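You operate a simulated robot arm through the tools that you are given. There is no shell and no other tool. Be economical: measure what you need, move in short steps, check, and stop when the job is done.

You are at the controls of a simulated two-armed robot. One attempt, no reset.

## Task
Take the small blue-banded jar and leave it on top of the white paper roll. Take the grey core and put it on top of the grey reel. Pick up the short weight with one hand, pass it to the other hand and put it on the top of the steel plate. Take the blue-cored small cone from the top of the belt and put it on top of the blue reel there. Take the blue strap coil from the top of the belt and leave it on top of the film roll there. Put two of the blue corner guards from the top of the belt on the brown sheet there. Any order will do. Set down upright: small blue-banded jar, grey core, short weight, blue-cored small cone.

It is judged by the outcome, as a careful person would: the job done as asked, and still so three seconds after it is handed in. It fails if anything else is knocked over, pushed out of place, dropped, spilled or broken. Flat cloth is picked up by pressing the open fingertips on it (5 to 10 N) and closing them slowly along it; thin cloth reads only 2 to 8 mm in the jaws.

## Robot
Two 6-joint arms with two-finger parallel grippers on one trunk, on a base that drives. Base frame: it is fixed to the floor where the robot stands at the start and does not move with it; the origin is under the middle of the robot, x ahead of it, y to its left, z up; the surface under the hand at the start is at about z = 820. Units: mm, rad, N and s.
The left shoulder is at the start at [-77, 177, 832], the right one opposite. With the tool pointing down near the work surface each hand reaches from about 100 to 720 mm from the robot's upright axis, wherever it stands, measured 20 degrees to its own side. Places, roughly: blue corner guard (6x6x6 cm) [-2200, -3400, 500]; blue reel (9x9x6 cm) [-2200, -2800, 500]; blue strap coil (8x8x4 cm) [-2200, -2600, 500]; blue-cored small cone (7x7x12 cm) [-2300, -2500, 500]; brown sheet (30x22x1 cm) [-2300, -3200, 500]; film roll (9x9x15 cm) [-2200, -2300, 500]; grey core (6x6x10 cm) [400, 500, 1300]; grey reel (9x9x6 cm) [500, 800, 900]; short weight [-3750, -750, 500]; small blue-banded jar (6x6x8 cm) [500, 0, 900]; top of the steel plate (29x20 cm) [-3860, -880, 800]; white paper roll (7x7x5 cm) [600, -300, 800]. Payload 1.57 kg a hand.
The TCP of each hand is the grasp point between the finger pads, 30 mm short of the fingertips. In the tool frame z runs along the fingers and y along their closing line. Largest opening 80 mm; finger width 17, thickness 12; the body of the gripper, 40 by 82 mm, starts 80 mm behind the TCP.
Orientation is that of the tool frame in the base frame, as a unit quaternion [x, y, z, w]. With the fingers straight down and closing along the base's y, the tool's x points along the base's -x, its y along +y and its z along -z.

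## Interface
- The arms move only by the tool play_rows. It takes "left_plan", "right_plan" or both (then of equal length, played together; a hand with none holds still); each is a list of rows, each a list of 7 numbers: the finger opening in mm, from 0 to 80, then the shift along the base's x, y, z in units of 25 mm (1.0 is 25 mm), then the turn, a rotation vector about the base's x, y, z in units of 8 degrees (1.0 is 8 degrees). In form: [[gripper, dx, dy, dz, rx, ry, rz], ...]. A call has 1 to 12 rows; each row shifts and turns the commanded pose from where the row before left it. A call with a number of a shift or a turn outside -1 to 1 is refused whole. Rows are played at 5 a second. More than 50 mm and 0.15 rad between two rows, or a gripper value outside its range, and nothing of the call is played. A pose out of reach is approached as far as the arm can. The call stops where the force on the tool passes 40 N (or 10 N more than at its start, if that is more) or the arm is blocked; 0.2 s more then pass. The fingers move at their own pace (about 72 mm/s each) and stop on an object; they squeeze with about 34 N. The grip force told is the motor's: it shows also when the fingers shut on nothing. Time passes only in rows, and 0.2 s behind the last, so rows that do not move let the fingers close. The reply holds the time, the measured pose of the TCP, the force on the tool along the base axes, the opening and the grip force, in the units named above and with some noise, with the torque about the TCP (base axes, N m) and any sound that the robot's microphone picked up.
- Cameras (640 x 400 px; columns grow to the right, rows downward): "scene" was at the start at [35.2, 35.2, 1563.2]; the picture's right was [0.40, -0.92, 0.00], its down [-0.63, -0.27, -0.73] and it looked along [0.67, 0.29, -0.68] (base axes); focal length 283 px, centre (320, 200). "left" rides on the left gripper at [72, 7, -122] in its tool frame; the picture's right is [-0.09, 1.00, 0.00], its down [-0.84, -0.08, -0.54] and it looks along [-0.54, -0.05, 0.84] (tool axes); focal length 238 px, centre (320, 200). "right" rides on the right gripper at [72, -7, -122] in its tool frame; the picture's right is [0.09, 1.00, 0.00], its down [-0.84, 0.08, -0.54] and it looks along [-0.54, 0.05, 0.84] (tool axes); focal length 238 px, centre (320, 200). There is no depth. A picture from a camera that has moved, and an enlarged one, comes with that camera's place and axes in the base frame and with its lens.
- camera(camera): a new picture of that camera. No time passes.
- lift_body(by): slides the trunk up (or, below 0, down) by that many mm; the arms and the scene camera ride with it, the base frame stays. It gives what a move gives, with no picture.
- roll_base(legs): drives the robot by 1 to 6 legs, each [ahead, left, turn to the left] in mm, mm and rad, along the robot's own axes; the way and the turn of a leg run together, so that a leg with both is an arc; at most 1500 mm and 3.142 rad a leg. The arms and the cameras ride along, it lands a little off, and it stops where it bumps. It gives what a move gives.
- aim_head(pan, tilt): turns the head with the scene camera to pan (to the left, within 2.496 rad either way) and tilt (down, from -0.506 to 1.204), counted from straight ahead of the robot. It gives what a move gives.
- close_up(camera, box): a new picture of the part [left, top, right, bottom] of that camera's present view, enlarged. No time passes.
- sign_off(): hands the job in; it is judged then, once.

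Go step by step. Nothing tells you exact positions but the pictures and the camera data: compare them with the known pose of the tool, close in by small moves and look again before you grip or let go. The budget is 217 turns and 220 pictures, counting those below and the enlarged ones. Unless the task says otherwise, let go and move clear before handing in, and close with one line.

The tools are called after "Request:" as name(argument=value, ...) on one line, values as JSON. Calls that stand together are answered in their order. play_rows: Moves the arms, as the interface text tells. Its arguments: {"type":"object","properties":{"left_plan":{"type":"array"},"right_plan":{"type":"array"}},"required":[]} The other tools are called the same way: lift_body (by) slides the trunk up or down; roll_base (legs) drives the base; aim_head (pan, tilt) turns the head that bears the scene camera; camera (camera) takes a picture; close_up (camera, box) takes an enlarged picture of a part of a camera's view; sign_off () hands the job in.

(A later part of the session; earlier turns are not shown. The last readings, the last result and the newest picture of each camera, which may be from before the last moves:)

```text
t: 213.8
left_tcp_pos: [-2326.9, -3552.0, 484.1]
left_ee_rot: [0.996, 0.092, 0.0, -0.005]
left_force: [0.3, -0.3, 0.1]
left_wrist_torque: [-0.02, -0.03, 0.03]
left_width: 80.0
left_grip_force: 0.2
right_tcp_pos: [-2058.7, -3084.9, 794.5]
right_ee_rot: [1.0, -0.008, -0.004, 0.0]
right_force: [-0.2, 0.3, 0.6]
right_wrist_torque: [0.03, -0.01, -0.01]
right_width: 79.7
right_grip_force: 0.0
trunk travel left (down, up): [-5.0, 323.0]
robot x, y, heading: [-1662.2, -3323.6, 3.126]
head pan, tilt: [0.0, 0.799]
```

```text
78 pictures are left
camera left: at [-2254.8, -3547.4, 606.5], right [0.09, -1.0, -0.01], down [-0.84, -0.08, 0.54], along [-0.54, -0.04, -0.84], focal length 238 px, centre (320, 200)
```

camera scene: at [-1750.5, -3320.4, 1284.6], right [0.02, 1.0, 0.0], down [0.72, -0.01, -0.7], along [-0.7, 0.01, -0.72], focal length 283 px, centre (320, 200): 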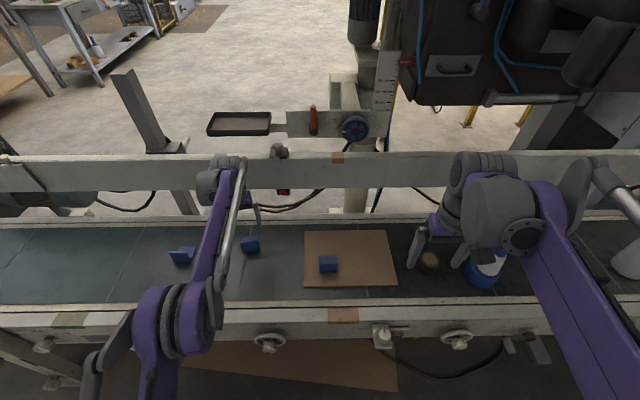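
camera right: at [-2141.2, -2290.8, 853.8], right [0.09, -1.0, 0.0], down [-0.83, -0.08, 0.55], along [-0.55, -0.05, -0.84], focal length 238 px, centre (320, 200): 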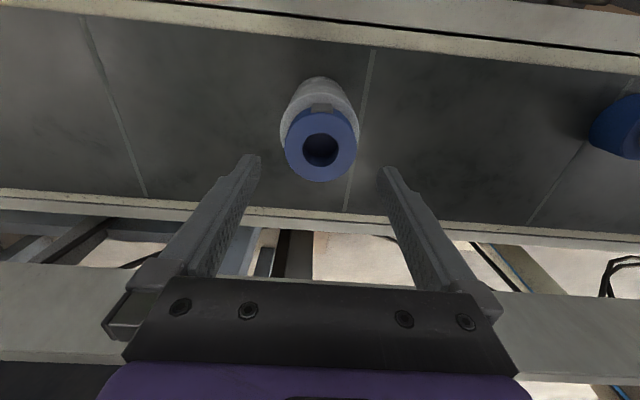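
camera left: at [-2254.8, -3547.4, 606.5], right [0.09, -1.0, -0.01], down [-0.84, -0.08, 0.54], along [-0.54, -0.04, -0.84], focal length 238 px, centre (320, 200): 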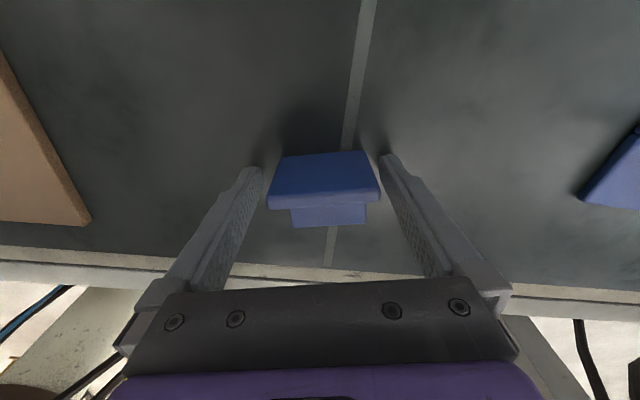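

Well centred. I close, lift and carry guard 2 to the sheet, left of centre from guard 1.

Request:
play_rows(left_plan=[[60, 0, 0, 0, 0, 0, 0], [40, 0, 0, 0, 0, 0, 0], [0, 0, 0, 0, 0, 0, 0], [0, 0, 0, 0, 0, 0, 0], [0, 0, 0, 0.5, 0, 0, 0], [0, 0, 0, 1, 0, 0, 0], [0, 0, 0, 1, 0, 0, 0], [0, 0, 0, 1, 0, 0, 0], [0, 0, 0, 0.5, 0, 0, 0]])

Request:
camera(camera="left")

Request:
close_up(camera="scene", box=[280, 210, 420, 300])

```text
t: 215.8
left_tcp_pos: [-2328.4, -3554.1, 585.9]
left_ee_rot: [0.996, 0.093, -0.001, -0.007]
left_force: [-0.3, 0.0, -0.2]
left_wrist_torque: [0.01, -0.03, -0.01]
left_width: 59.0
left_grip_force: 34.0
right_tcp_pos: [-2058.2, -3084.7, 795.3]
right_ee_rot: [1.0, -0.008, -0.004, 0.001]
right_force: [0.2, -0.3, 0.8]
right_wrist_torque: [0.01, -0.01, 0.02]
right_width: 79.9
right_grip_force: 0.0
trunk travel left (down, up): [-5.0, 323.0]
robot x, y, heading: [-1668.1, -3326.6, 3.125]
head pan, tilt: [0.0, 0.799]
```

```text
77 pictures are left
camera left: at [-2255.7, -3549.3, 707.5], right [0.09, -1.0, -0.01], down [-0.84, -0.08, 0.54], along [-0.54, -0.04, -0.84], focal length 238 px, centre (320, 200)
```

left: 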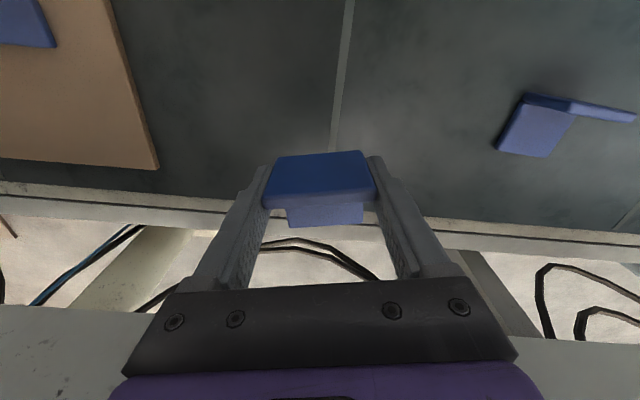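

```text
4.44 times, centred on (350, 255) of scene
camera zoom: at [-1750.5, -3320.4, 1284.6], right [0.02, 1.0, 0.0], down [0.72, -0.01, -0.7], along [-0.7, 0.01, -0.72], focal length 1256 px, centre (187, -44)
```

zoom: 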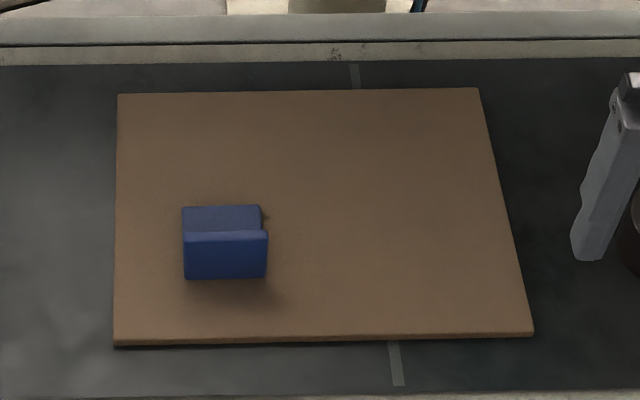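

Request:
play_rows(left_plan=[[0, 0.3, 1, 0, 0, 0, -0.12], [0, 0.3, 1, 0, 0, 0, -0.12], [0, 0.3, 1, 0, 0, 0, -0.12], [0, 0.3, 1, 0, 0, 0, -0.12], [0, 0.3, 1, 0, 0, 0, -0.12], [0, 0.3, 1, 0, 0, 0, -0.12], [0, 0.3, 1, 0, 0, 0, -0.12], [0, 0.3, 1, 0, 0, 0, -0.12], [0, 0.3, 1, 0, 0, 0, -0.12], [0, 0.3, 1, 0, 0, 0, -0.12], [0, 0.3, 1, 0, 0, 0, -0.12], [0, 0.3, 1, 0, 0, 0, -0.06]])

Request:
play_rows(left_plan=[[0, 0.1, 1, 0, 0, 0, 0], [0, 0.1, 1, 0, 0, 0, 0], [0, 0, 1, 0, 0, 0, 0], [0, 0, 0.4, -0.8, 0, 0, 0], [0, 0, 0, -0.8, 0, 0, 0], [0, 0, 0, -0.8, 0, 0, 0], [0, 0, 0, 0, 0, 0, 0]])

Request:
camera(camera="left")

Request:
close_up(camera="scene", box=[260, 180, 440, 310])

```text
t: 218.4
left_tcp_pos: [-2237.8, -3253.6, 583.1]
left_ee_rot: [1.0, -0.004, 0.001, -0.005]
left_force: [0.3, -0.7, 0.0]
left_wrist_torque: [-0.06, 0.01, 0.01]
left_width: 59.1
left_grip_force: 34.2
right_tcp_pos: [-2057.8, -3084.7, 795.0]
right_ee_rot: [1.0, -0.008, -0.004, 0.0]
right_force: [0.1, -0.4, 1.2]
right_wrist_torque: [0.0, 0.0, -0.01]
right_width: 79.6
right_grip_force: 0.1
trunk travel left (down, up): [-5.0, 323.0]
robot x, y, heading: [-1660.8, -3321.1, 3.124]
head pan, tilt: [0.0, 0.799]
```

```text
t: 220.0
left_tcp_pos: [-2231.3, -3171.2, 525.9]
left_ee_rot: [1.0, -0.003, 0.0, -0.007]
left_force: [-0.2, 0.5, -0.4]
left_wrist_torque: [-0.01, 0.03, -0.02]
left_width: 59.4
left_grip_force: 34.0
right_tcp_pos: [-2059.0, -3084.9, 794.3]
right_ee_rot: [1.0, -0.008, -0.003, 0.0]
right_force: [1.1, -0.5, -0.3]
right_wrist_torque: [0.02, 0.01, 0.01]
right_width: 80.2
right_grip_force: 0.1
trunk travel left (down, up): [-5.0, 323.0]
robot x, y, heading: [-1661.8, -3324.0, 3.129]
head pan, tilt: [0.0, 0.799]
```

```text
75 pictures are left
camera left: at [-2159.6, -3179.7, 647.5], right [-0.1, -0.99, -0.01], down [-0.84, 0.08, 0.54], along [-0.54, 0.06, -0.84], focal length 238 px, centre (320, 200)
```

left: 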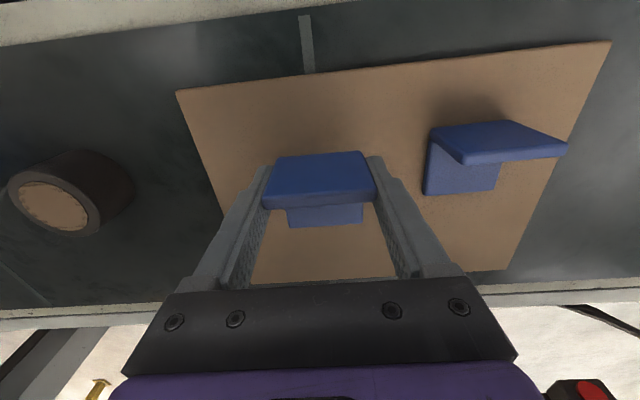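

```text
3.08 times, centred on (350, 245) of scene
camera zoom: at [-1750.5, -3320.4, 1284.6], right [0.02, 1.0, 0.0], down [0.72, -0.01, -0.7], along [-0.7, 0.01, -0.72], focal length 870 px, centre (228, 62)
```

zoom: 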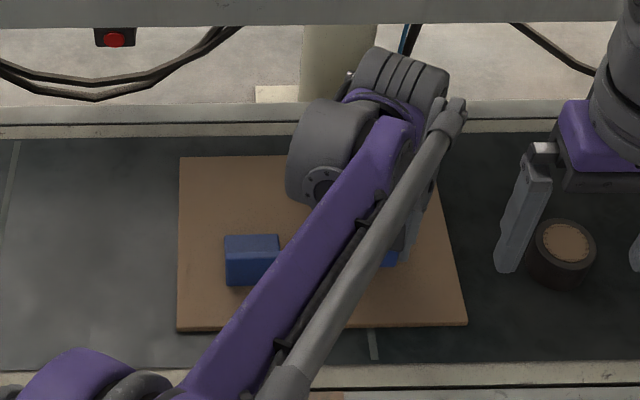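

Request:
play_rows(left_plan=[[0, 0, 0, -0.5, 0, 0, 0], [0, 0, 0, -0.5, 0, 0, 0], [0, 0, 0, -0.12, 0, 0, 0], [0, 0, 0, 0, 0, 0, 0]])

Request:
play_rows(left_plan=[[0, 0, 0, -0.1, 0, 0, 0], [0, 0, 0, 0, 0, 0, 0]])

Request:
play_rows(left_plan=[[0, 0, 0, -0.06, 0, 0, 0], [0, 0, 0, 0, 0, 0, 0]])

```text
t: 221.0
left_tcp_pos: [-2232.0, -3170.8, 495.4]
left_ee_rot: [1.0, -0.003, 0.001, -0.006]
left_force: [-0.2, -0.1, -0.9]
left_wrist_torque: [-0.03, 0.01, -0.03]
left_width: 59.0
left_grip_force: 34.5
right_tcp_pos: [-2057.0, -3085.2, 794.9]
right_ee_rot: [1.0, -0.007, -0.004, 0.0]
right_force: [0.1, 0.0, 1.0]
right_wrist_torque: [-0.01, 0.02, 0.0]
right_width: 80.0
right_grip_force: 0.1
trunk travel left (down, up): [-5.0, 323.0]
robot x, y, heading: [-1662.2, -3325.2, 3.125]
head pan, tilt: [0.0, 0.799]
```

```text
t: 221.6
left_tcp_pos: [-2231.8, -3170.5, 494.8]
left_ee_rot: [1.0, -0.003, -0.001, -0.006]
left_force: [-2.2, -0.7, 11.2]
left_wrist_torque: [-0.34, 0.12, -0.07]
left_width: 59.1
left_grip_force: 34.0
right_tcp_pos: [-2056.7, -3085.2, 794.8]
right_ee_rot: [1.0, -0.008, -0.004, 0.0]
right_force: [-0.5, -0.9, 0.0]
right_wrist_torque: [-0.01, 0.01, 0.04]
right_width: 80.0
right_grip_force: 0.0
trunk travel left (down, up): [-5.0, 323.0]
robot x, y, heading: [-1663.6, -3325.7, 3.121]
head pan, tilt: [0.0, 0.799]
```

```text
t: 222.2
left_tcp_pos: [-2231.6, -3170.6, 494.8]
left_ee_rot: [1.0, -0.003, -0.002, -0.005]
left_force: [-3.7, -2.8, 25.4]
left_wrist_torque: [-0.86, 0.2, -0.08]
left_width: 59.2
left_grip_force: 34.0
right_tcp_pos: [-2057.7, -3085.0, 796.2]
right_ee_rot: [1.0, -0.008, -0.004, 0.0]
right_force: [-0.1, -0.8, 0.4]
right_wrist_torque: [-0.01, 0.0, 0.0]
right_width: 80.2
right_grip_force: 0.0
trunk travel left (down, up): [-5.0, 323.0]
robot x, y, heading: [-1657.5, -3325.2, 3.123]
head pan, tilt: [0.0, 0.799]
```

Request:
play_rows(left_plan=[[0, 0, 0, 0.06, 0, 0, 0], [70, 0, 0, 0, 0, 0, 0], [80, 0, 0, 0, 0, 0, 0], [80, 0, 0, 1, 0, 0, 0], [80, 0, 0, 1, 0, 0, 0], [80, 0, 0, 1, 0, 0, 0], [80, 0.5, -0.5, 1, 0, 0, 0], [80, 0.8, -1, 1, 0, 0, 0], [80, 0.8, -1, 1, 0, 0, 0], [80, 0.8, -1, 1, 0, 0, 0], [80, 0.8, -1, 1, 0, 0, 0], [80, 0.8, -1, 1, 0, 0, 0]])

Request:
camera(camera="scene")

Request:
close_up(camera="scene", box=[280, 210, 420, 300])

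```text
t: 224.8
left_tcp_pos: [-2120.1, -3307.9, 721.5]
left_ee_rot: [1.0, -0.004, 0.001, -0.006]
left_force: [-0.7, -0.3, -0.2]
left_wrist_torque: [0.03, 0.01, 0.01]
left_width: 79.9
left_grip_force: 0.1
right_tcp_pos: [-2058.0, -3085.5, 795.7]
right_ee_rot: [1.0, -0.008, -0.005, 0.0]
right_force: [0.3, 0.1, 0.0]
right_wrist_torque: [-0.01, -0.02, 0.03]
right_width: 80.2
right_grip_force: 0.1
trunk travel left (down, up): [-5.0, 323.0]
robot x, y, heading: [-1663.8, -3324.0, 3.12]
head pan, tilt: [0.0, 0.799]
```

```text
73 pictures are left
camera scene: at [-1750.0, -3320.6, 1284.6], right [0.02, 1.0, 0.0], down [0.72, -0.01, -0.7], along [-0.7, 0.01, -0.72], focal length 283 px, centre (320, 200)
```

scene: 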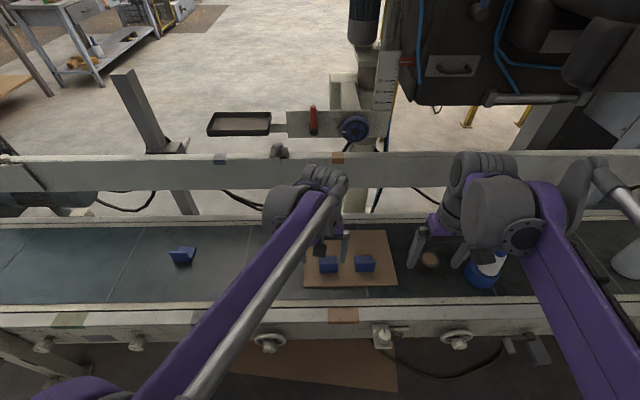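

```text
4.44 times, centred on (350, 255) of scene
camera zoom: at [-1750.0, -3320.6, 1284.6], right [0.02, 1.0, 0.0], down [0.72, -0.01, -0.7], along [-0.7, 0.01, -0.72], focal length 1256 px, centre (187, -44)
```

zoom: 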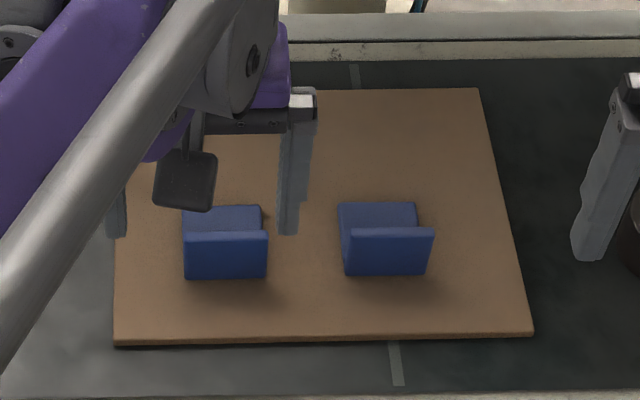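

Both guards stand on the sheet. Now the weight and steel plate: they lie beyond the belt, so I pull the arms in, back off, and look for a way around the belt's south end.

Request:
play_rows(left_plan=[[60, 1, -0.8, 0.5, 0, 0, 0], [60, 1, -0.8, 0.5, 0, 0, 0], [60, 1, -0.8, 0.5, 0, 0, 0], [60, 1, -0.8, 0.5, 0, 0, 0], [60, 1, -0.8, 0, 0, 0, 0]], right_plan=[[60, 1, 0, 0, 0, 0, 0], [60, 1, 0, 0, 0, 0, 0], [60, 1, 0, 0, 0, 0, 0], [60, 0, 0, 0, 0, 0, 0], [60, 0, 0, 0, 0, 0, 0]])

Request:
roll_base(legs=[[-250, 0, 0.02]])

Request:
lift_body(by=200)

Request:
aim_head(pan=1.2, tilt=0.35)

Request:
camera(camera="scene")

Request:
aim_head(pan=0.3, tilt=0.25)

Request:
camera(camera="scene")

```text
t: 226.0
left_tcp_pos: [-1993.9, -3408.7, 769.6]
left_ee_rot: [1.0, -0.004, -0.001, -0.006]
left_force: [0.5, -0.1, -0.4]
left_wrist_torque: [-0.02, -0.01, 0.0]
left_width: 60.1
left_grip_force: 0.1
right_tcp_pos: [-1983.4, -3085.3, 795.8]
right_ee_rot: [1.0, -0.008, -0.005, -0.001]
right_force: [0.5, -0.7, 0.3]
right_wrist_torque: [0.0, -0.01, -0.03]
right_width: 60.2
right_grip_force: 0.0
trunk travel left (down, up): [-5.0, 323.0]
robot x, y, heading: [-1658.7, -3323.4, 3.127]
head pan, tilt: [0.0, 0.799]
```

```text
t: 227.8
left_tcp_pos: [-1746.7, -3417.2, 768.7]
left_ee_rot: [1.0, 0.008, -0.001, -0.006]
left_force: [0.8, -0.6, -1.1]
left_wrist_torque: [0.02, -0.02, 0.04]
left_width: 59.9
left_grip_force: 0.0
right_tcp_pos: [-1743.1, -3093.6, 794.8]
right_ee_rot: [1.0, 0.003, -0.004, 0.0]
right_force: [-0.1, -0.6, -1.5]
right_wrist_torque: [-0.02, -0.01, -0.01]
right_width: 60.0
right_grip_force: 0.0
trunk travel left (down, up): [-5.0, 323.0]
robot x, y, heading: [-1415.9, -3322.9, -3.137]
head pan, tilt: [0.0, 0.799]
```

```text
t: 230.0
left_tcp_pos: [-1746.5, -3416.5, 968.9]
left_ee_rot: [1.0, 0.008, -0.001, -0.005]
left_force: [-0.5, -0.2, 0.3]
left_wrist_torque: [0.0, 0.01, 0.0]
left_width: 59.9
left_grip_force: 0.0
right_tcp_pos: [-1744.0, -3092.9, 994.0]
right_ee_rot: [1.0, 0.004, -0.004, 0.0]
right_force: [0.1, -0.4, -0.3]
right_wrist_torque: [-0.02, 0.0, 0.03]
right_width: 60.1
right_grip_force: 0.1
trunk travel left (down, up): [-205.0, 123.0]
robot x, y, heading: [-1414.8, -3324.6, -3.137]
head pan, tilt: [0.0, 0.799]
```

```text
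t: 231.4
left_tcp_pos: [-1747.0, -3417.0, 968.4]
left_ee_rot: [1.0, 0.007, 0.0, -0.006]
left_force: [0.3, -0.2, -0.9]
left_wrist_torque: [0.04, -0.04, 0.0]
left_width: 60.2
left_grip_force: 0.0
right_tcp_pos: [-1742.7, -3094.0, 994.2]
right_ee_rot: [1.0, 0.004, -0.003, 0.0]
right_force: [0.1, 0.2, 0.0]
right_wrist_torque: [-0.02, -0.01, 0.01]
right_width: 60.0
right_grip_force: 0.1
trunk travel left (down, up): [-205.0, 123.0]
robot x, y, heading: [-1416.4, -3328.5, -3.137]
head pan, tilt: [1.201, 0.351]
```

```text
71 pictures are left
camera scene: at [-1408.7, -3410.4, 1527.2], right [-0.93, 0.36, 0.0], down [0.12, 0.32, -0.94], along [-0.34, -0.88, -0.34], focal length 283 px, centre (320, 200)
```

scene: 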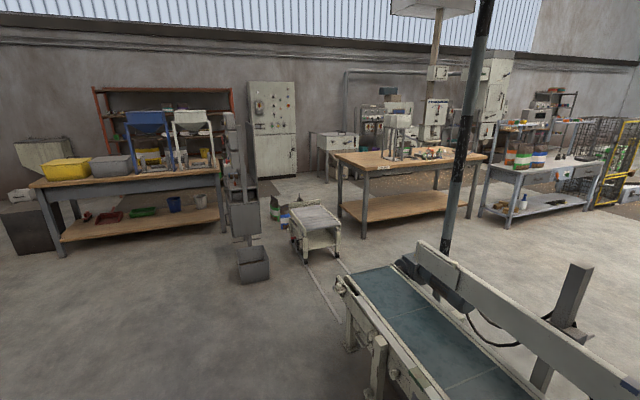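

```text
t: 232.6
left_tcp_pos: [-1746.8, -3417.9, 969.6]
left_ee_rot: [1.0, 0.009, 0.0, -0.006]
left_force: [0.5, -0.1, 0.7]
left_wrist_torque: [0.01, 0.0, -0.01]
left_width: 60.1
left_grip_force: 0.0
right_tcp_pos: [-1743.2, -3094.4, 995.8]
right_ee_rot: [1.0, 0.004, -0.002, 0.0]
right_force: [-0.1, -0.2, -0.9]
right_wrist_torque: [-0.02, 0.02, 0.02]
right_width: 60.0
right_grip_force: 0.1
trunk travel left (down, up): [-205.0, 123.0]
robot x, y, heading: [-1415.7, -3326.0, -3.135]
head pan, tilt: [0.3, 0.25]
```

```text
70 pictures are left
camera scene: at [-1464.5, -3351.6, 1536.6], right [-0.3, 0.95, 0.0], down [0.24, 0.07, -0.97], along [-0.92, -0.29, -0.25], focal length 283 px, centre (320, 200)
```

scene: 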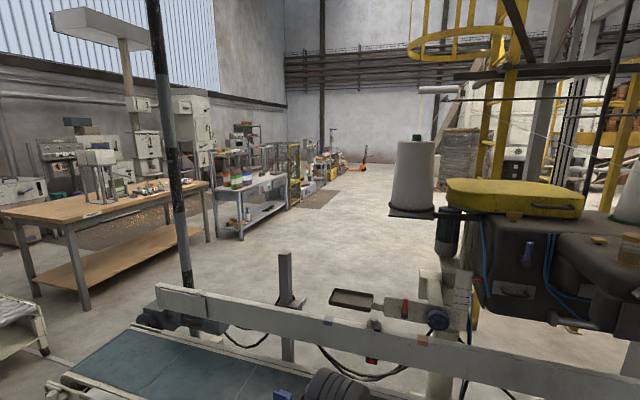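

Request:
roll_base(legs=[[0, 950, 0], [0, 860, 0]])

Request:
aim_head(pan=0.0, tilt=0.55)

Request:
camera(camera="scene")

```text
t: 248.7
left_tcp_pos: [-1728.3, -5216.7, 969.8]
left_ee_rot: [1.0, 0.008, 0.0, -0.006]
left_force: [-0.1, 0.4, 0.0]
left_wrist_torque: [-0.01, 0.0, -0.02]
left_width: 59.9
left_grip_force: 0.2
right_tcp_pos: [-1724.5, -4893.1, 995.1]
right_ee_rot: [1.0, 0.004, -0.003, 0.0]
right_force: [0.5, -0.4, 0.4]
right_wrist_torque: [0.0, 0.01, 0.02]
right_width: 59.8
right_grip_force: 0.1
trunk travel left (down, up): [-205.0, 123.0]
robot x, y, heading: [-1395.4, -5125.7, -3.139]
head pan, tilt: [0.3, 0.25]
```

```text
t: 249.5
left_tcp_pos: [-1728.6, -5217.0, 968.8]
left_ee_rot: [1.0, 0.008, 0.0, -0.005]
left_force: [0.5, 0.4, 0.5]
left_wrist_torque: [-0.01, -0.01, 0.02]
left_width: 60.0
left_grip_force: 0.1
right_tcp_pos: [-1724.0, -4893.0, 995.0]
right_ee_rot: [1.0, 0.003, -0.002, 0.001]
right_force: [0.6, -0.2, -0.7]
right_wrist_torque: [0.04, 0.0, -0.01]
right_width: 60.2
right_grip_force: 0.1
trunk travel left (down, up): [-205.0, 123.0]
robot x, y, heading: [-1398.5, -5125.5, -3.135]
head pan, tilt: [0.0, 0.55]
```

```text
69 pictures are left
camera scene: at [-1446.2, -5123.0, 1509.0], right [-0.01, 1.0, 0.0], down [0.52, 0.0, -0.85], along [-0.85, 0.0, -0.52], focal length 283 px, centre (320, 200)
```

scene: 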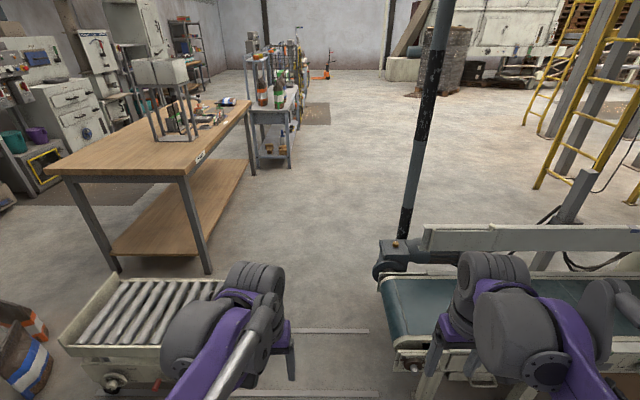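

The gap between belt end (y ≈ -4855) and roller cart (y ≈ -5585) is about 730 mm wide; I centre at y ≈ -5220 and drive straight through.

Request:
roll_base(legs=[[0, 95, 0]])

Request:
aim_head(pan=0.6, tilt=0.9)

Request:
camera(camera="scene")

```text
t: 251.0
left_tcp_pos: [-1726.9, -5309.1, 969.1]
left_ee_rot: [1.0, 0.008, 0.0, -0.006]
left_force: [-0.5, -0.2, 0.2]
left_wrist_torque: [-0.01, 0.0, -0.01]
left_width: 60.4
left_grip_force: 0.1
right_tcp_pos: [-1723.7, -4986.5, 994.0]
right_ee_rot: [1.0, 0.003, -0.004, 0.0]
right_force: [-0.7, 0.3, -0.1]
right_wrist_torque: [0.04, 0.0, -0.02]
right_width: 59.9
right_grip_force: 0.0
trunk travel left (down, up): [-205.0, 123.0]
robot x, y, heading: [-1397.3, -5217.7, -3.138]
head pan, tilt: [0.0, 0.55]
```

```text
t: 252.0
left_tcp_pos: [-1727.3, -5308.8, 968.4]
left_ee_rot: [1.0, 0.007, 0.0, -0.005]
left_force: [-0.1, -0.3, 0.0]
left_wrist_torque: [0.0, 0.02, -0.02]
left_width: 60.2
left_grip_force: 0.1
right_tcp_pos: [-1723.4, -4986.3, 995.6]
right_ee_rot: [1.0, 0.004, -0.004, 0.0]
right_force: [-0.4, 0.0, -0.7]
right_wrist_torque: [0.03, 0.0, 0.0]
right_width: 60.2
right_grip_force: 0.1
trunk travel left (down, up): [-205.0, 123.0]
robot x, y, heading: [-1396.0, -5216.1, -3.134]
head pan, tilt: [0.6, 0.901]
```

```text
68 pictures are left
camera scene: at [-1418.1, -5259.2, 1479.7], right [-0.57, 0.82, 0.0], down [0.64, 0.45, -0.62], along [-0.51, -0.35, -0.78], focal length 283 px, centre (320, 200)
```

scene: 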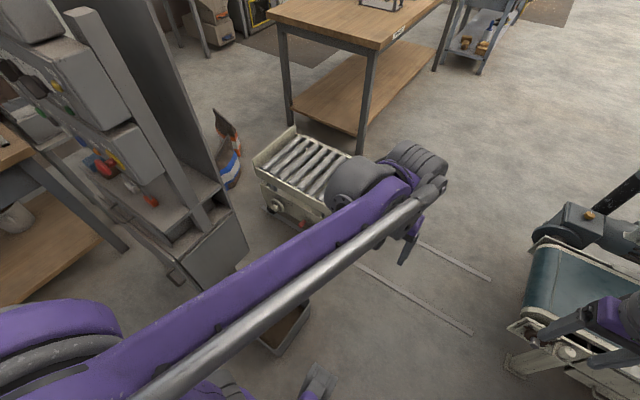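

Request:
roll_base(legs=[[750, 0, 0], [1000, 0, 0]])

Request:
aim_head(pan=-0.9, tilt=0.3)

Request:
camera(camera="scene")

```text
t: 260.8
left_tcp_pos: [-3468.0, -5279.4, 968.6]
left_ee_rot: [1.0, -0.011, -0.001, -0.006]
left_force: [-0.2, 0.4, 0.7]
left_wrist_torque: [0.02, -0.01, -0.04]
left_width: 60.0
left_grip_force: 0.1
right_tcp_pos: [-3451.3, -4955.9, 995.0]
right_ee_rot: [1.0, -0.015, -0.004, 0.0]
right_force: [0.3, 0.8, -0.5]
right_wrist_torque: [-0.01, 0.01, 0.03]
right_width: 59.8
right_grip_force: 0.1
trunk travel left (down, up): [-205.0, 123.0]
robot x, y, heading: [-3131.6, -5198.1, 3.109]
head pan, tilt: [0.6, 0.901]
```

```text
t: 262.4
left_tcp_pos: [-3466.8, -5279.1, 968.7]
left_ee_rot: [1.0, -0.01, 0.0, -0.006]
left_force: [-0.2, -0.1, 0.7]
left_wrist_torque: [0.0, 0.0, -0.04]
left_width: 60.1
left_grip_force: 0.0
right_tcp_pos: [-3451.7, -4956.5, 995.3]
right_ee_rot: [1.0, -0.014, -0.004, 0.0]
right_force: [0.5, -0.3, -0.7]
right_wrist_torque: [0.0, 0.0, 0.01]
right_width: 59.9
right_grip_force: 0.1
trunk travel left (down, up): [-205.0, 123.0]
robot x, y, heading: [-3130.6, -5199.4, 3.113]
head pan, tilt: [-0.901, 0.3]
```

```text
67 pictures are left
camera scene: at [-3148.7, -5123.3, 1531.9], right [0.8, 0.6, 0.0], down [0.18, -0.24, -0.96], along [-0.57, 0.77, -0.3], focal length 283 px, centre (320, 200)
```

scene: 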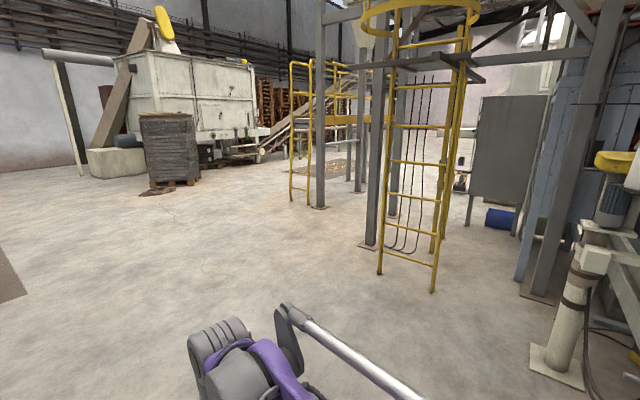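

Request:
close_up(camera="scene", box=[380, 120, 540, 240])

```text
3.33 times, centred on (460, 180) of scene
camera zoom: at [-3148.7, -5123.3, 1531.9], right [0.8, 0.6, 0.0], down [0.18, -0.24, -0.96], along [-0.57, 0.77, -0.3], focal length 942 px, centre (-147, 267)
```

zoom: 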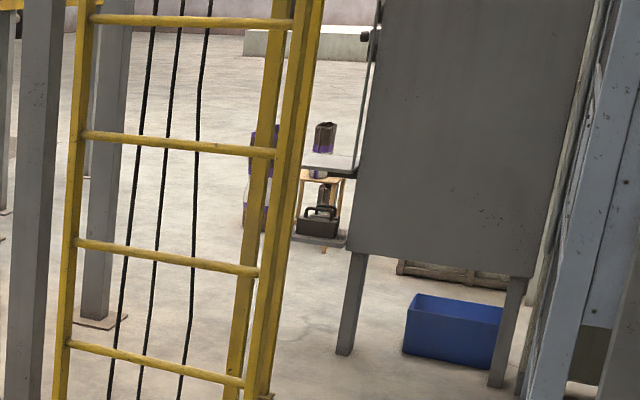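

The weight (black, with a handle) sits on a low shelf at the left end of a grey cabinet, with the steel plate shelf above it. I turn to face +y and drive up between the yellow ladder (x ≈ -3645) and the pillar (x ≈ -2950).

Request:
roll_base(legs=[[0, 0, -1.54], [850, 150, 0], [800, 0, 0]])

Request:
aim_head(pan=0.0, tilt=0.5)

Request:
camera(camera="scene")

```text
t: 274.5
left_tcp_pos: [-3423.0, -3228.0, 968.9]
left_ee_rot: [0.717, -0.697, 0.004, -0.004]
left_force: [-0.7, 0.7, -0.9]
left_wrist_torque: [-0.03, 0.01, -0.03]
left_width: 59.7
left_grip_force: 0.0
right_tcp_pos: [-3099.8, -3226.1, 995.5]
right_ee_rot: [0.715, -0.699, -0.002, -0.003]
right_force: [0.0, 0.6, 0.0]
right_wrist_torque: [0.02, 0.02, 0.0]
right_width: 60.2
right_grip_force: 0.1
trunk travel left (down, up): [-205.0, 123.0]
robot x, y, heading: [-3326.3, -3559.6, 1.592]
head pan, tilt: [-0.901, 0.3]
```

```text
t: 275.7
left_tcp_pos: [-3423.2, -3228.1, 969.3]
left_ee_rot: [0.718, -0.696, 0.004, -0.004]
left_force: [0.9, 0.8, -0.2]
left_wrist_torque: [0.01, 0.0, 0.02]
left_width: 59.8
left_grip_force: 0.0
right_tcp_pos: [-3100.3, -3227.0, 994.7]
right_ee_rot: [0.715, -0.699, -0.002, -0.002]
right_force: [0.3, 0.1, 1.0]
right_wrist_torque: [-0.04, -0.02, 0.01]
right_width: 59.8
right_grip_force: 0.0
trunk travel left (down, up): [-205.0, 123.0]
robot x, y, heading: [-3323.4, -3553.2, 1.589]
head pan, tilt: [0.0, 0.499]
```

```text
65 pictures are left
camera scene: at [-3327.3, -3504.4, 1513.5], right [1.0, 0.02, 0.0], down [0.01, -0.48, -0.88], along [-0.02, 0.88, -0.48], focal length 283 px, centre (320, 200)
```

scene: 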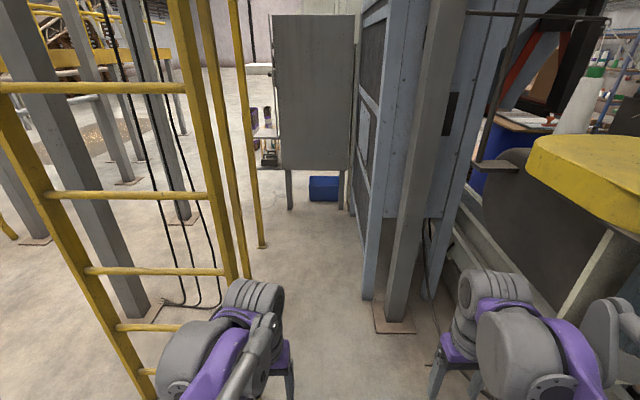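

Request:
play_rows(right_plan=[[60, -1, 0, 0, 0, 0, 0], [60, -1, 0, 0, 0, 0, 0], [60, -1, 0, 0, 0, 0, 0], [60, -1, 0, 0, 0, 0, 0]])

Request:
roll_base(legs=[[795, -80, -0.02]])

Request:
aim_head(pan=0.0, tilt=0.7)

Request:
camera(camera="scene")

Request:
aim_head(pan=1.0, tilt=1.0)

Request:
camera(camera="scene")

```text
t: 276.7
left_tcp_pos: [-3423.1, -3227.8, 969.3]
left_ee_rot: [0.717, -0.697, 0.003, -0.004]
left_force: [0.0, -0.3, -0.9]
left_wrist_torque: [0.04, 0.0, -0.03]
left_width: 59.9
left_grip_force: 0.1
right_tcp_pos: [-3197.9, -3227.4, 996.1]
right_ee_rot: [0.715, -0.7, -0.002, -0.002]
right_force: [0.1, 0.2, -0.4]
right_wrist_torque: [0.04, 0.01, 0.0]
right_width: 59.9
right_grip_force: 0.1
trunk travel left (down, up): [-205.0, 123.0]
robot x, y, heading: [-3325.7, -3558.0, 1.592]
head pan, tilt: [0.0, 0.499]
```

```text
t: 280.9
left_tcp_pos: [-3364.4, -2454.9, 969.2]
left_ee_rot: [0.722, -0.692, 0.004, -0.004]
left_force: [0.4, -0.5, 0.5]
left_wrist_torque: [0.0, 0.03, 0.0]
left_width: 60.3
left_grip_force: 0.1
right_tcp_pos: [-3141.1, -2453.4, 994.9]
right_ee_rot: [0.718, -0.696, -0.003, -0.002]
right_force: [-0.7, -0.5, 0.1]
right_wrist_torque: [0.0, -0.04, 0.01]
right_width: 60.0
right_grip_force: 0.1
trunk travel left (down, up): [-205.0, 123.0]
robot x, y, heading: [-3264.9, -2785.3, 1.602]
head pan, tilt: [0.0, 0.499]
```

```text
t: 281.6
left_tcp_pos: [-3365.6, -2456.5, 970.0]
left_ee_rot: [0.721, -0.693, 0.003, -0.003]
left_force: [0.8, 0.5, -0.2]
left_wrist_torque: [-0.01, -0.05, -0.01]
left_width: 59.8
left_grip_force: 0.1
right_tcp_pos: [-3140.7, -2453.7, 994.2]
right_ee_rot: [0.718, -0.696, -0.003, -0.002]
right_force: [0.2, 0.7, -0.1]
right_wrist_torque: [-0.01, -0.01, -0.01]
right_width: 60.0
right_grip_force: 0.1
trunk travel left (down, up): [-205.0, 123.0]
robot x, y, heading: [-3265.2, -2785.7, 1.601]
head pan, tilt: [0.0, 0.7]
```

```text
64 pictures are left
camera scene: at [-3266.8, -2737.5, 1495.8], right [1.0, 0.03, 0.0], down [0.02, -0.64, -0.77], along [-0.02, 0.77, -0.64], focal length 283 px, centre (320, 200)
```

scene: 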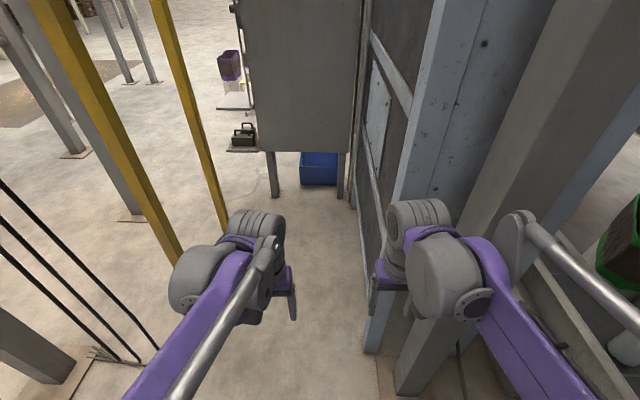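

```text
t: 282.9
left_tcp_pos: [-3365.2, -2456.2, 969.0]
left_ee_rot: [0.721, -0.693, 0.004, -0.004]
left_force: [-0.3, -0.5, 0.0]
left_wrist_torque: [0.02, 0.01, 0.01]
left_width: 60.0
left_grip_force: 0.2
right_tcp_pos: [-3141.4, -2452.8, 994.2]
right_ee_rot: [0.718, -0.696, -0.002, -0.003]
right_force: [0.1, 0.2, 0.7]
right_wrist_torque: [-0.02, 0.03, 0.01]
right_width: 60.0
right_grip_force: 0.1
trunk travel left (down, up): [-205.0, 123.0]
robot x, y, heading: [-3263.6, -2781.8, 1.604]
head pan, tilt: [1.0, 1.0]
```

```text
63 pictures are left
camera scene: at [-3323.9, -2786.4, 1472.4], right [0.52, 0.86, 0.0], down [0.72, -0.43, -0.54], along [-0.46, 0.28, -0.84], focal length 283 px, centre (320, 200)
```

scene: 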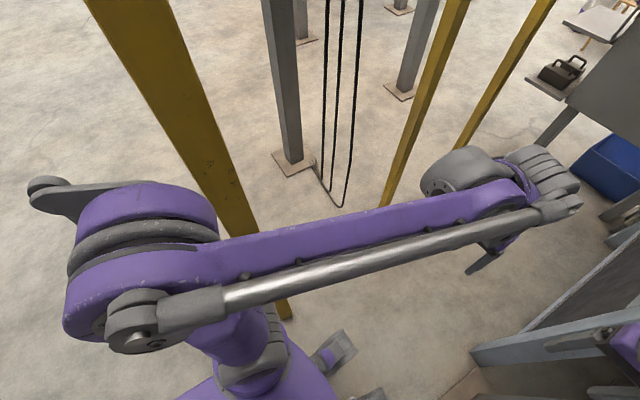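

Request:
roll_base(legs=[[417, 113, -0.03], [450, 150, 0]])

Request:
aim_head(pan=0.25, tilt=0.65)

Request:
camera(camera="scene")

```text
t: 287.9
left_tcp_pos: [-3609.1, -1582.6, 969.2]
left_ee_rot: [-0.706, 0.708, -0.005, 0.005]
left_force: [0.4, -0.1, 1.1]
left_wrist_torque: [0.0, -0.01, 0.03]
left_width: 59.9
left_grip_force: 0.1
right_tcp_pos: [-3384.5, -1589.6, 994.9]
right_ee_rot: [-0.703, 0.711, 0.003, 0.003]
right_force: [0.1, 0.0, -0.1]
right_wrist_torque: [0.0, 0.0, 0.01]
right_width: 60.1
right_grip_force: 0.1
trunk travel left (down, up): [-205.0, 123.0]
robot x, y, heading: [-3525.5, -1914.2, 1.556]
head pan, tilt: [1.0, 1.0]
```

```text
t: 289.0
left_tcp_pos: [-3608.1, -1583.5, 969.4]
left_ee_rot: [-0.705, 0.709, -0.004, 0.003]
left_force: [-0.9, -0.5, -1.3]
left_wrist_torque: [0.01, -0.01, -0.02]
left_width: 60.2
left_grip_force: 0.1
right_tcp_pos: [-3384.8, -1590.6, 994.7]
right_ee_rot: [-0.703, 0.711, 0.002, 0.003]
right_force: [0.4, 0.3, 0.2]
right_wrist_torque: [0.01, 0.0, 0.03]
right_width: 59.9
right_grip_force: 0.1
trunk travel left (down, up): [-205.0, 123.0]
robot x, y, heading: [-3522.6, -1917.1, 1.555]
head pan, tilt: [0.25, 0.649]
```

```text
62 pictures are left
camera scene: at [-3544.1, -1868.9, 1500.1], right [0.97, 0.23, 0.0], down [0.14, -0.59, -0.8], along [-0.19, 0.77, -0.6], focal length 283 px, centre (320, 200)
```

scene: 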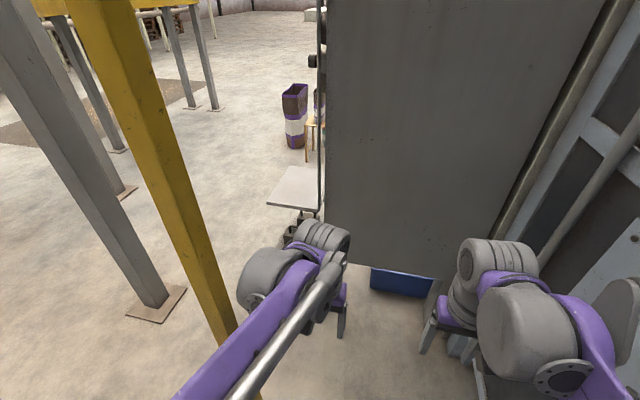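

The plate spans x -3755…-3968, y -740…-1035 (z ≈ 800), the weight is on a shelf beneath it, and a yellow rail stands at [-3874, -1551]. I tuck the hands in, go to about [-3540, -1400] and turn to face the station.

Request:
play_rows(left_plan=[[60, -0.6, -0.5, 0, 0, 0, 0], [60, -0.6, -0.5, 0, 0, 0, 0], [60, -0.6, 0, 0, 0, 0, 0], [60, 0, 0, 0, 0, 0, 0]], right_plan=[[60, -0.7, -0.8, 0, 0, 0, 0], [60, -0.7, -0.8, 0, 0, 0, 0], [60, -0.7, -0.8, 0, 0, 0, 0], [60, -0.7, 0, 0, 0, 0, 0]])

Request:
roll_base(legs=[[510, 25, 0], [0, 0, 0.59]])

Request:
aim_head(pan=0.0, tilt=0.9)

Request:
camera(camera="scene")

```text
t: 290.0
left_tcp_pos: [-3651.9, -1608.6, 971.4]
left_ee_rot: [-0.706, 0.708, -0.004, 0.004]
left_force: [0.8, -0.7, 0.3]
left_wrist_torque: [-0.03, 0.01, 0.0]
left_width: 60.1
left_grip_force: 0.1
right_tcp_pos: [-3455.0, -1649.0, 993.8]
right_ee_rot: [-0.702, 0.712, 0.003, 0.002]
right_force: [-0.3, 0.5, -0.1]
right_wrist_torque: [-0.01, -0.01, 0.01]
right_width: 59.9
right_grip_force: 0.0
trunk travel left (down, up): [-205.0, 123.0]
robot x, y, heading: [-3523.4, -1918.6, 1.558]
head pan, tilt: [0.25, 0.649]
```

```text
t: 294.6
left_tcp_pos: [-3816.6, -1219.0, 970.1]
left_ee_rot: [0.878, -0.479, 0.003, -0.004]
left_force: [-0.6, -0.1, -0.1]
left_wrist_torque: [-0.02, -0.01, -0.01]
left_width: 59.9
left_grip_force: 0.1
right_tcp_pos: [-3629.0, -1144.4, 994.3]
right_ee_rot: [0.876, -0.482, -0.003, -0.002]
right_force: [0.9, -0.1, 0.1]
right_wrist_torque: [0.01, 0.02, 0.0]
right_width: 59.9
right_grip_force: 0.0
trunk travel left (down, up): [-205.0, 123.0]
robot x, y, heading: [-3540.3, -1403.6, 2.135]
head pan, tilt: [0.25, 0.649]
```

```text
t: 295.4
left_tcp_pos: [-3815.9, -1218.9, 970.8]
left_ee_rot: [0.878, -0.479, 0.003, -0.005]
left_force: [0.6, -0.7, -0.2]
left_wrist_torque: [0.0, 0.0, -0.02]
left_width: 60.3
left_grip_force: 0.1
right_tcp_pos: [-3628.2, -1145.3, 994.0]
right_ee_rot: [0.875, -0.484, -0.003, -0.002]
right_force: [0.2, -0.3, 0.4]
right_wrist_torque: [0.0, 0.03, -0.01]
right_width: 60.0
right_grip_force: 0.1
trunk travel left (down, up): [-205.0, 123.0]
robot x, y, heading: [-3543.5, -1406.9, 2.136]
head pan, tilt: [0.0, 0.901]
```

```text
61 pictures are left
camera scene: at [-3560.0, -1373.4, 1479.7], right [0.85, 0.53, 0.0], down [0.42, -0.66, -0.62], along [-0.33, 0.53, -0.78], focal length 283 px, centre (320, 200)
```

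scene: 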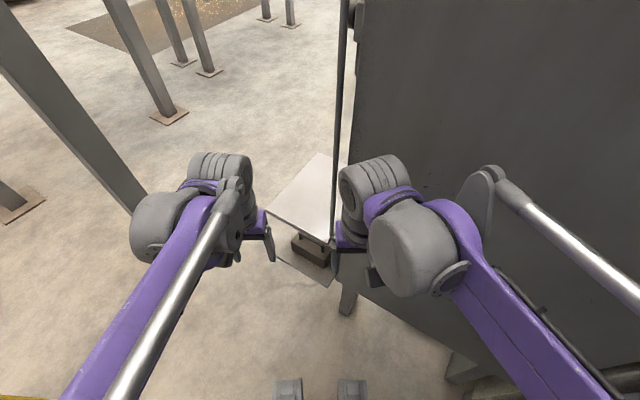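

Request:
lift_body(by=-200)

Request:
aim_head(pan=0.0, tilt=0.75)

Request:
close_up(camera="scene", box=[240, 150, 360, 300])

Request:
camera(camera="left")

```text
t: 297.6
left_tcp_pos: [-3816.6, -1219.6, 770.8]
left_ee_rot: [0.878, -0.479, 0.002, -0.005]
left_force: [0.0, 0.7, -0.1]
left_wrist_torque: [0.03, 0.01, 0.03]
left_width: 59.8
left_grip_force: 0.1
right_tcp_pos: [-3628.4, -1145.2, 794.9]
right_ee_rot: [0.876, -0.482, -0.003, -0.001]
right_force: [0.4, -0.4, 0.3]
right_wrist_torque: [0.03, 0.01, -0.03]
right_width: 59.9
right_grip_force: 0.1
trunk travel left (down, up): [-5.0, 323.0]
robot x, y, heading: [-3537.9, -1403.9, 2.132]
head pan, tilt: [0.0, 0.901]
```

```text
t: 298.2
left_tcp_pos: [-3816.7, -1219.2, 771.8]
left_ee_rot: [0.878, -0.478, 0.003, -0.004]
left_force: [0.1, 0.0, 0.2]
left_wrist_torque: [-0.04, 0.01, 0.0]
left_width: 60.0
left_grip_force: 0.1
right_tcp_pos: [-3629.2, -1144.6, 793.6]
right_ee_rot: [0.876, -0.483, -0.003, -0.001]
right_force: [-0.2, 0.5, 0.4]
right_wrist_torque: [-0.04, 0.02, -0.02]
right_width: 60.1
right_grip_force: 0.1
trunk travel left (down, up): [-5.0, 323.0]
robot x, y, heading: [-3540.4, -1403.2, 2.132]
head pan, tilt: [0.0, 0.75]
```

```text
2.67 times, centred on (300, 225) of scene
camera zoom: at [-3589.5, -1326.5, 1288.5], right [0.85, 0.53, 0.0], down [0.36, -0.58, -0.73], along [-0.39, 0.62, -0.68], focal length 754 px, centre (373, 133)
```

zoom: 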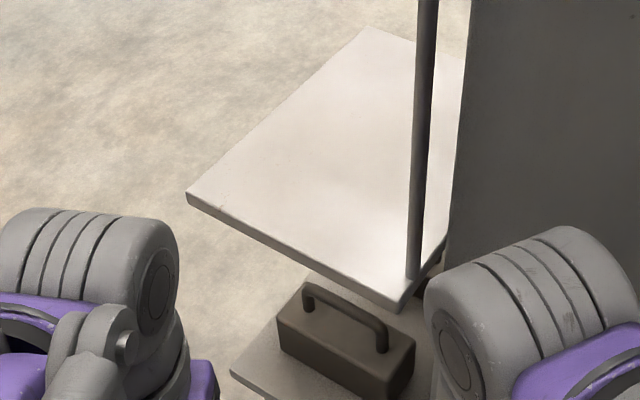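

```text
59 pictures are left
camera left: at [-3784.4, -1284.7, 892.9], right [-0.89, -0.46, -0.01], down [-0.39, 0.74, 0.54], along [-0.24, 0.49, -0.84], focal length 238 px, centre (320, 200)
```

left: 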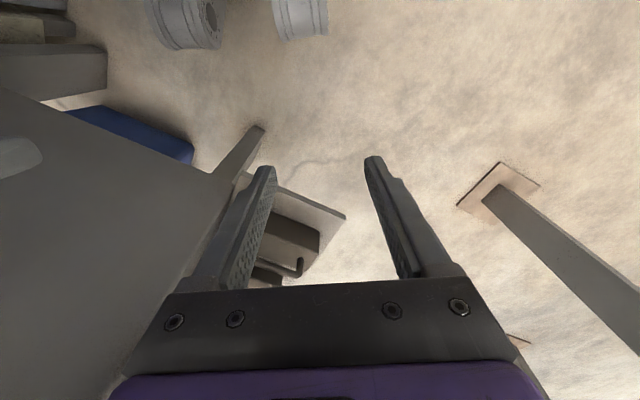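

The weight is a block about 140 × 55 mm, long side along x, with a handle bar along x at about [-3870, -940], z ≈ 585, sitting under the plate. The left hand will take the bar from the south, horizontal with the fingers one above the other; first I pitch it horizontal in front of the shelf.

Request:
play_rows(left_plan=[[60, -0.18, 0.4, -0.58, 0.788, 0.507, 0], [60, -0.18, 0.4, -0.58, 0.788, 0.507, 0], [60, -0.18, 0.4, -0.58, 0.788, 0.507, 0], [60, -0.18, 0.4, -0.58, 0.788, 0.507, 0], [60, -0.18, 0.4, -0.58, 0.788, 0.507, 0], [60, -0.18, 0.4, -0.58, 0.788, 0.507, 0], [60, -0.18, 0.4, -0.58, 0.788, 0.507, 0], [60, -0.18, 0.4, -0.58, 0.788, 0.507, 0], [60, -0.18, 0.4, -0.58, 0.788, 0.507, 0], [60, -0.18, 0.4, -0.58, 0.788, 0.507, 0], [60, -0.18, 0.4, -0.58, 0.788, 0.507, 0], [60, -0.18, 0.4, -0.58, 0.788, 0.507, 0]])

Request:
camera(camera="scene")

```text
t: 300.9
left_tcp_pos: [-3884.7, -1070.0, 645.4]
left_ee_rot: [0.621, -0.342, -0.618, -0.341]
left_force: [-0.2, -0.2, -0.4]
left_wrist_torque: [-0.02, -0.03, 0.01]
left_width: 60.1
left_grip_force: 0.1
left hand out of reach, approached as far as the arm can: row 11, 12
right_tcp_pos: [-3628.6, -1143.4, 793.9]
right_ee_rot: [0.876, -0.482, -0.003, -0.002]
right_force: [-0.4, -0.2, -0.7]
right_wrist_torque: [-0.02, 0.01, 0.01]
right_width: 60.0
right_grip_force: 0.0
trunk travel left (down, up): [-5.0, 323.0]
robot x, y, heading: [-3541.6, -1406.1, 2.131]
head pan, tilt: [0.0, 0.75]
```

```text
58 pictures are left
camera scene: at [-3589.8, -1325.9, 1288.5], right [0.85, 0.53, 0.0], down [0.36, -0.58, -0.73], along [-0.39, 0.62, -0.68], focal length 283 px, centre (320, 200)
```

scene: 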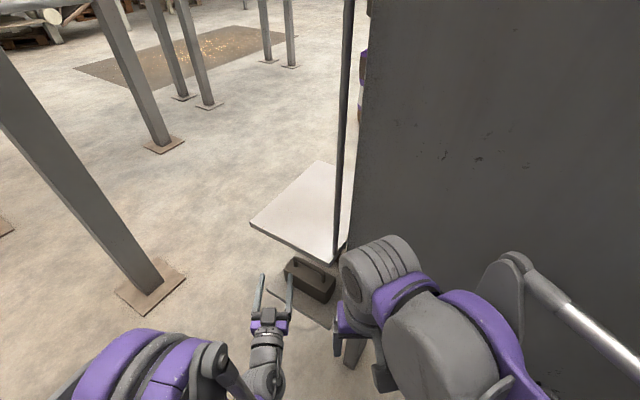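

Request:
play_rows(left_plan=[[60, 0, 0, 0, -0.507, 0.788, 0], [60, 0, 0, 0, -0.507, 0.788, 0], [60, 0, 0, 0, -0.507, 0.788, 0], [60, 0, 0, 0, -0.507, 0.788, 0], [60, 0, 0, 0, -0.507, 0.788, 0], [60, 0, 0, 0, -0.507, 0.788, 0], [60, 0, 0, -0.3, -0.507, 0.788, 0], [60, 0, 0, -0.3, -0.507, 0.788, 0], [60, 0, 0, -0.3, -0.507, 0.788, 0], [60, 0, 0, -0.3, -0.507, 0.788, 0], [60, 0, 0, -0.3, -0.507, 0.788, 0], [60, 0, 0, -0.3, -0.507, 0.788, 0]])

Request:
camera(camera="left")

Request:
camera(camera="scene")

```text
t: 303.4
left_tcp_pos: [-3892.3, -1050.4, 625.6]
left_ee_rot: [-0.201, 0.683, 0.673, -0.199]
left_force: [-0.1, -0.6, -0.3]
left_wrist_torque: [-0.01, 0.0, 0.0]
left_width: 60.1
left_grip_force: 0.0
left hand out of reach, approached as far as the arm can: row 7, 8, 9, 10, 11, 12
right_tcp_pos: [-3628.1, -1143.5, 794.8]
right_ee_rot: [0.876, -0.482, -0.003, -0.002]
right_force: [-0.5, -0.3, -0.3]
right_wrist_torque: [0.01, 0.03, 0.03]
right_width: 60.1
right_grip_force: 0.1
trunk travel left (down, up): [-5.0, 323.0]
robot x, y, heading: [-3540.2, -1404.2, 2.132]
head pan, tilt: [0.0, 0.75]
```

```text
57 pictures are left
camera left: at [-3887.3, -1192.3, 633.4], right [0.07, 0.06, 1.0], down [1.0, 0.0, -0.07], along [0.0, 1.0, -0.06], focal length 238 px, centre (320, 200)
```

left: 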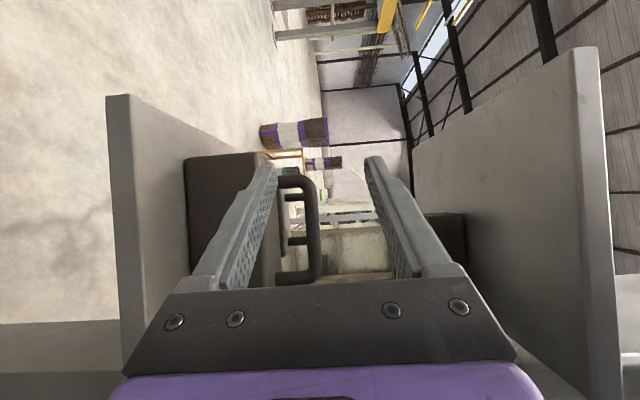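

```text
56 pictures are left
camera scene: at [-3589.5, -1326.4, 1288.6], right [0.85, 0.53, 0.0], down [0.36, -0.58, -0.73], along [-0.39, 0.62, -0.68], focal length 283 px, centre (320, 200)
```

scene: 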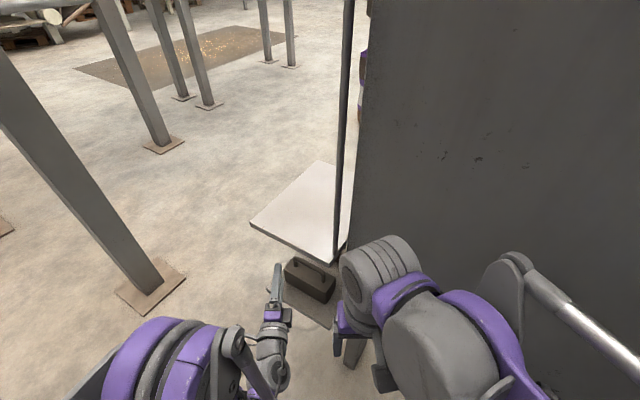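

The view is ideal: bar at z ≈ 609 spanning x ≈ -3912…-3803, block top at z ≈ 567. I narrow the fingers to 44 mm, align at x ≈ -3835, z 609, and check.

Request:
play_rows(left_plan=[[44, 0.6, 0, -0.2, 0, 0, -0.7], [44, 0.6, 0, -0.2, 0, 0, -0.7], [44, 0.6, 0, -0.25, 0, 0, -0.6], [44, 0.4, 0, 0, 0, 0, 0], [44, 0, 0, 0, 0, 0, 0]])

Request:
camera(camera="left")

```text
t: 304.6
left_tcp_pos: [-3811.9, -1024.1, 631.9]
left_ee_rot: [-0.124, 0.702, 0.691, -0.121]
left_force: [0.0, -0.5, 0.2]
left_wrist_torque: [0.0, -0.03, 0.0]
left_width: 44.0
left_grip_force: 0.0
left hand out of reach, approached as far as the arm can: row 1, 2, 3
right_tcp_pos: [-3628.5, -1144.8, 795.4]
right_ee_rot: [0.876, -0.482, -0.003, -0.001]
right_force: [0.2, 0.2, -0.1]
right_wrist_torque: [0.0, 0.04, -0.02]
right_width: 60.1
right_grip_force: 0.2
trunk travel left (down, up): [-5.0, 323.0]
robot x, y, heading: [-3541.3, -1409.4, 2.131]
head pan, tilt: [0.0, 0.75]
```

```text
55 pictures are left
camera left: at [-3839.0, -1163.0, 640.8], right [0.08, 0.05, 1.0], down [0.97, -0.22, -0.07], along [0.22, 0.97, -0.06], focal length 238 px, centre (320, 200)
```

left: 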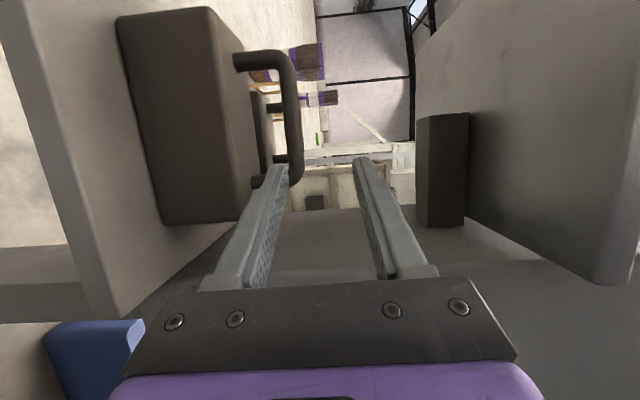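

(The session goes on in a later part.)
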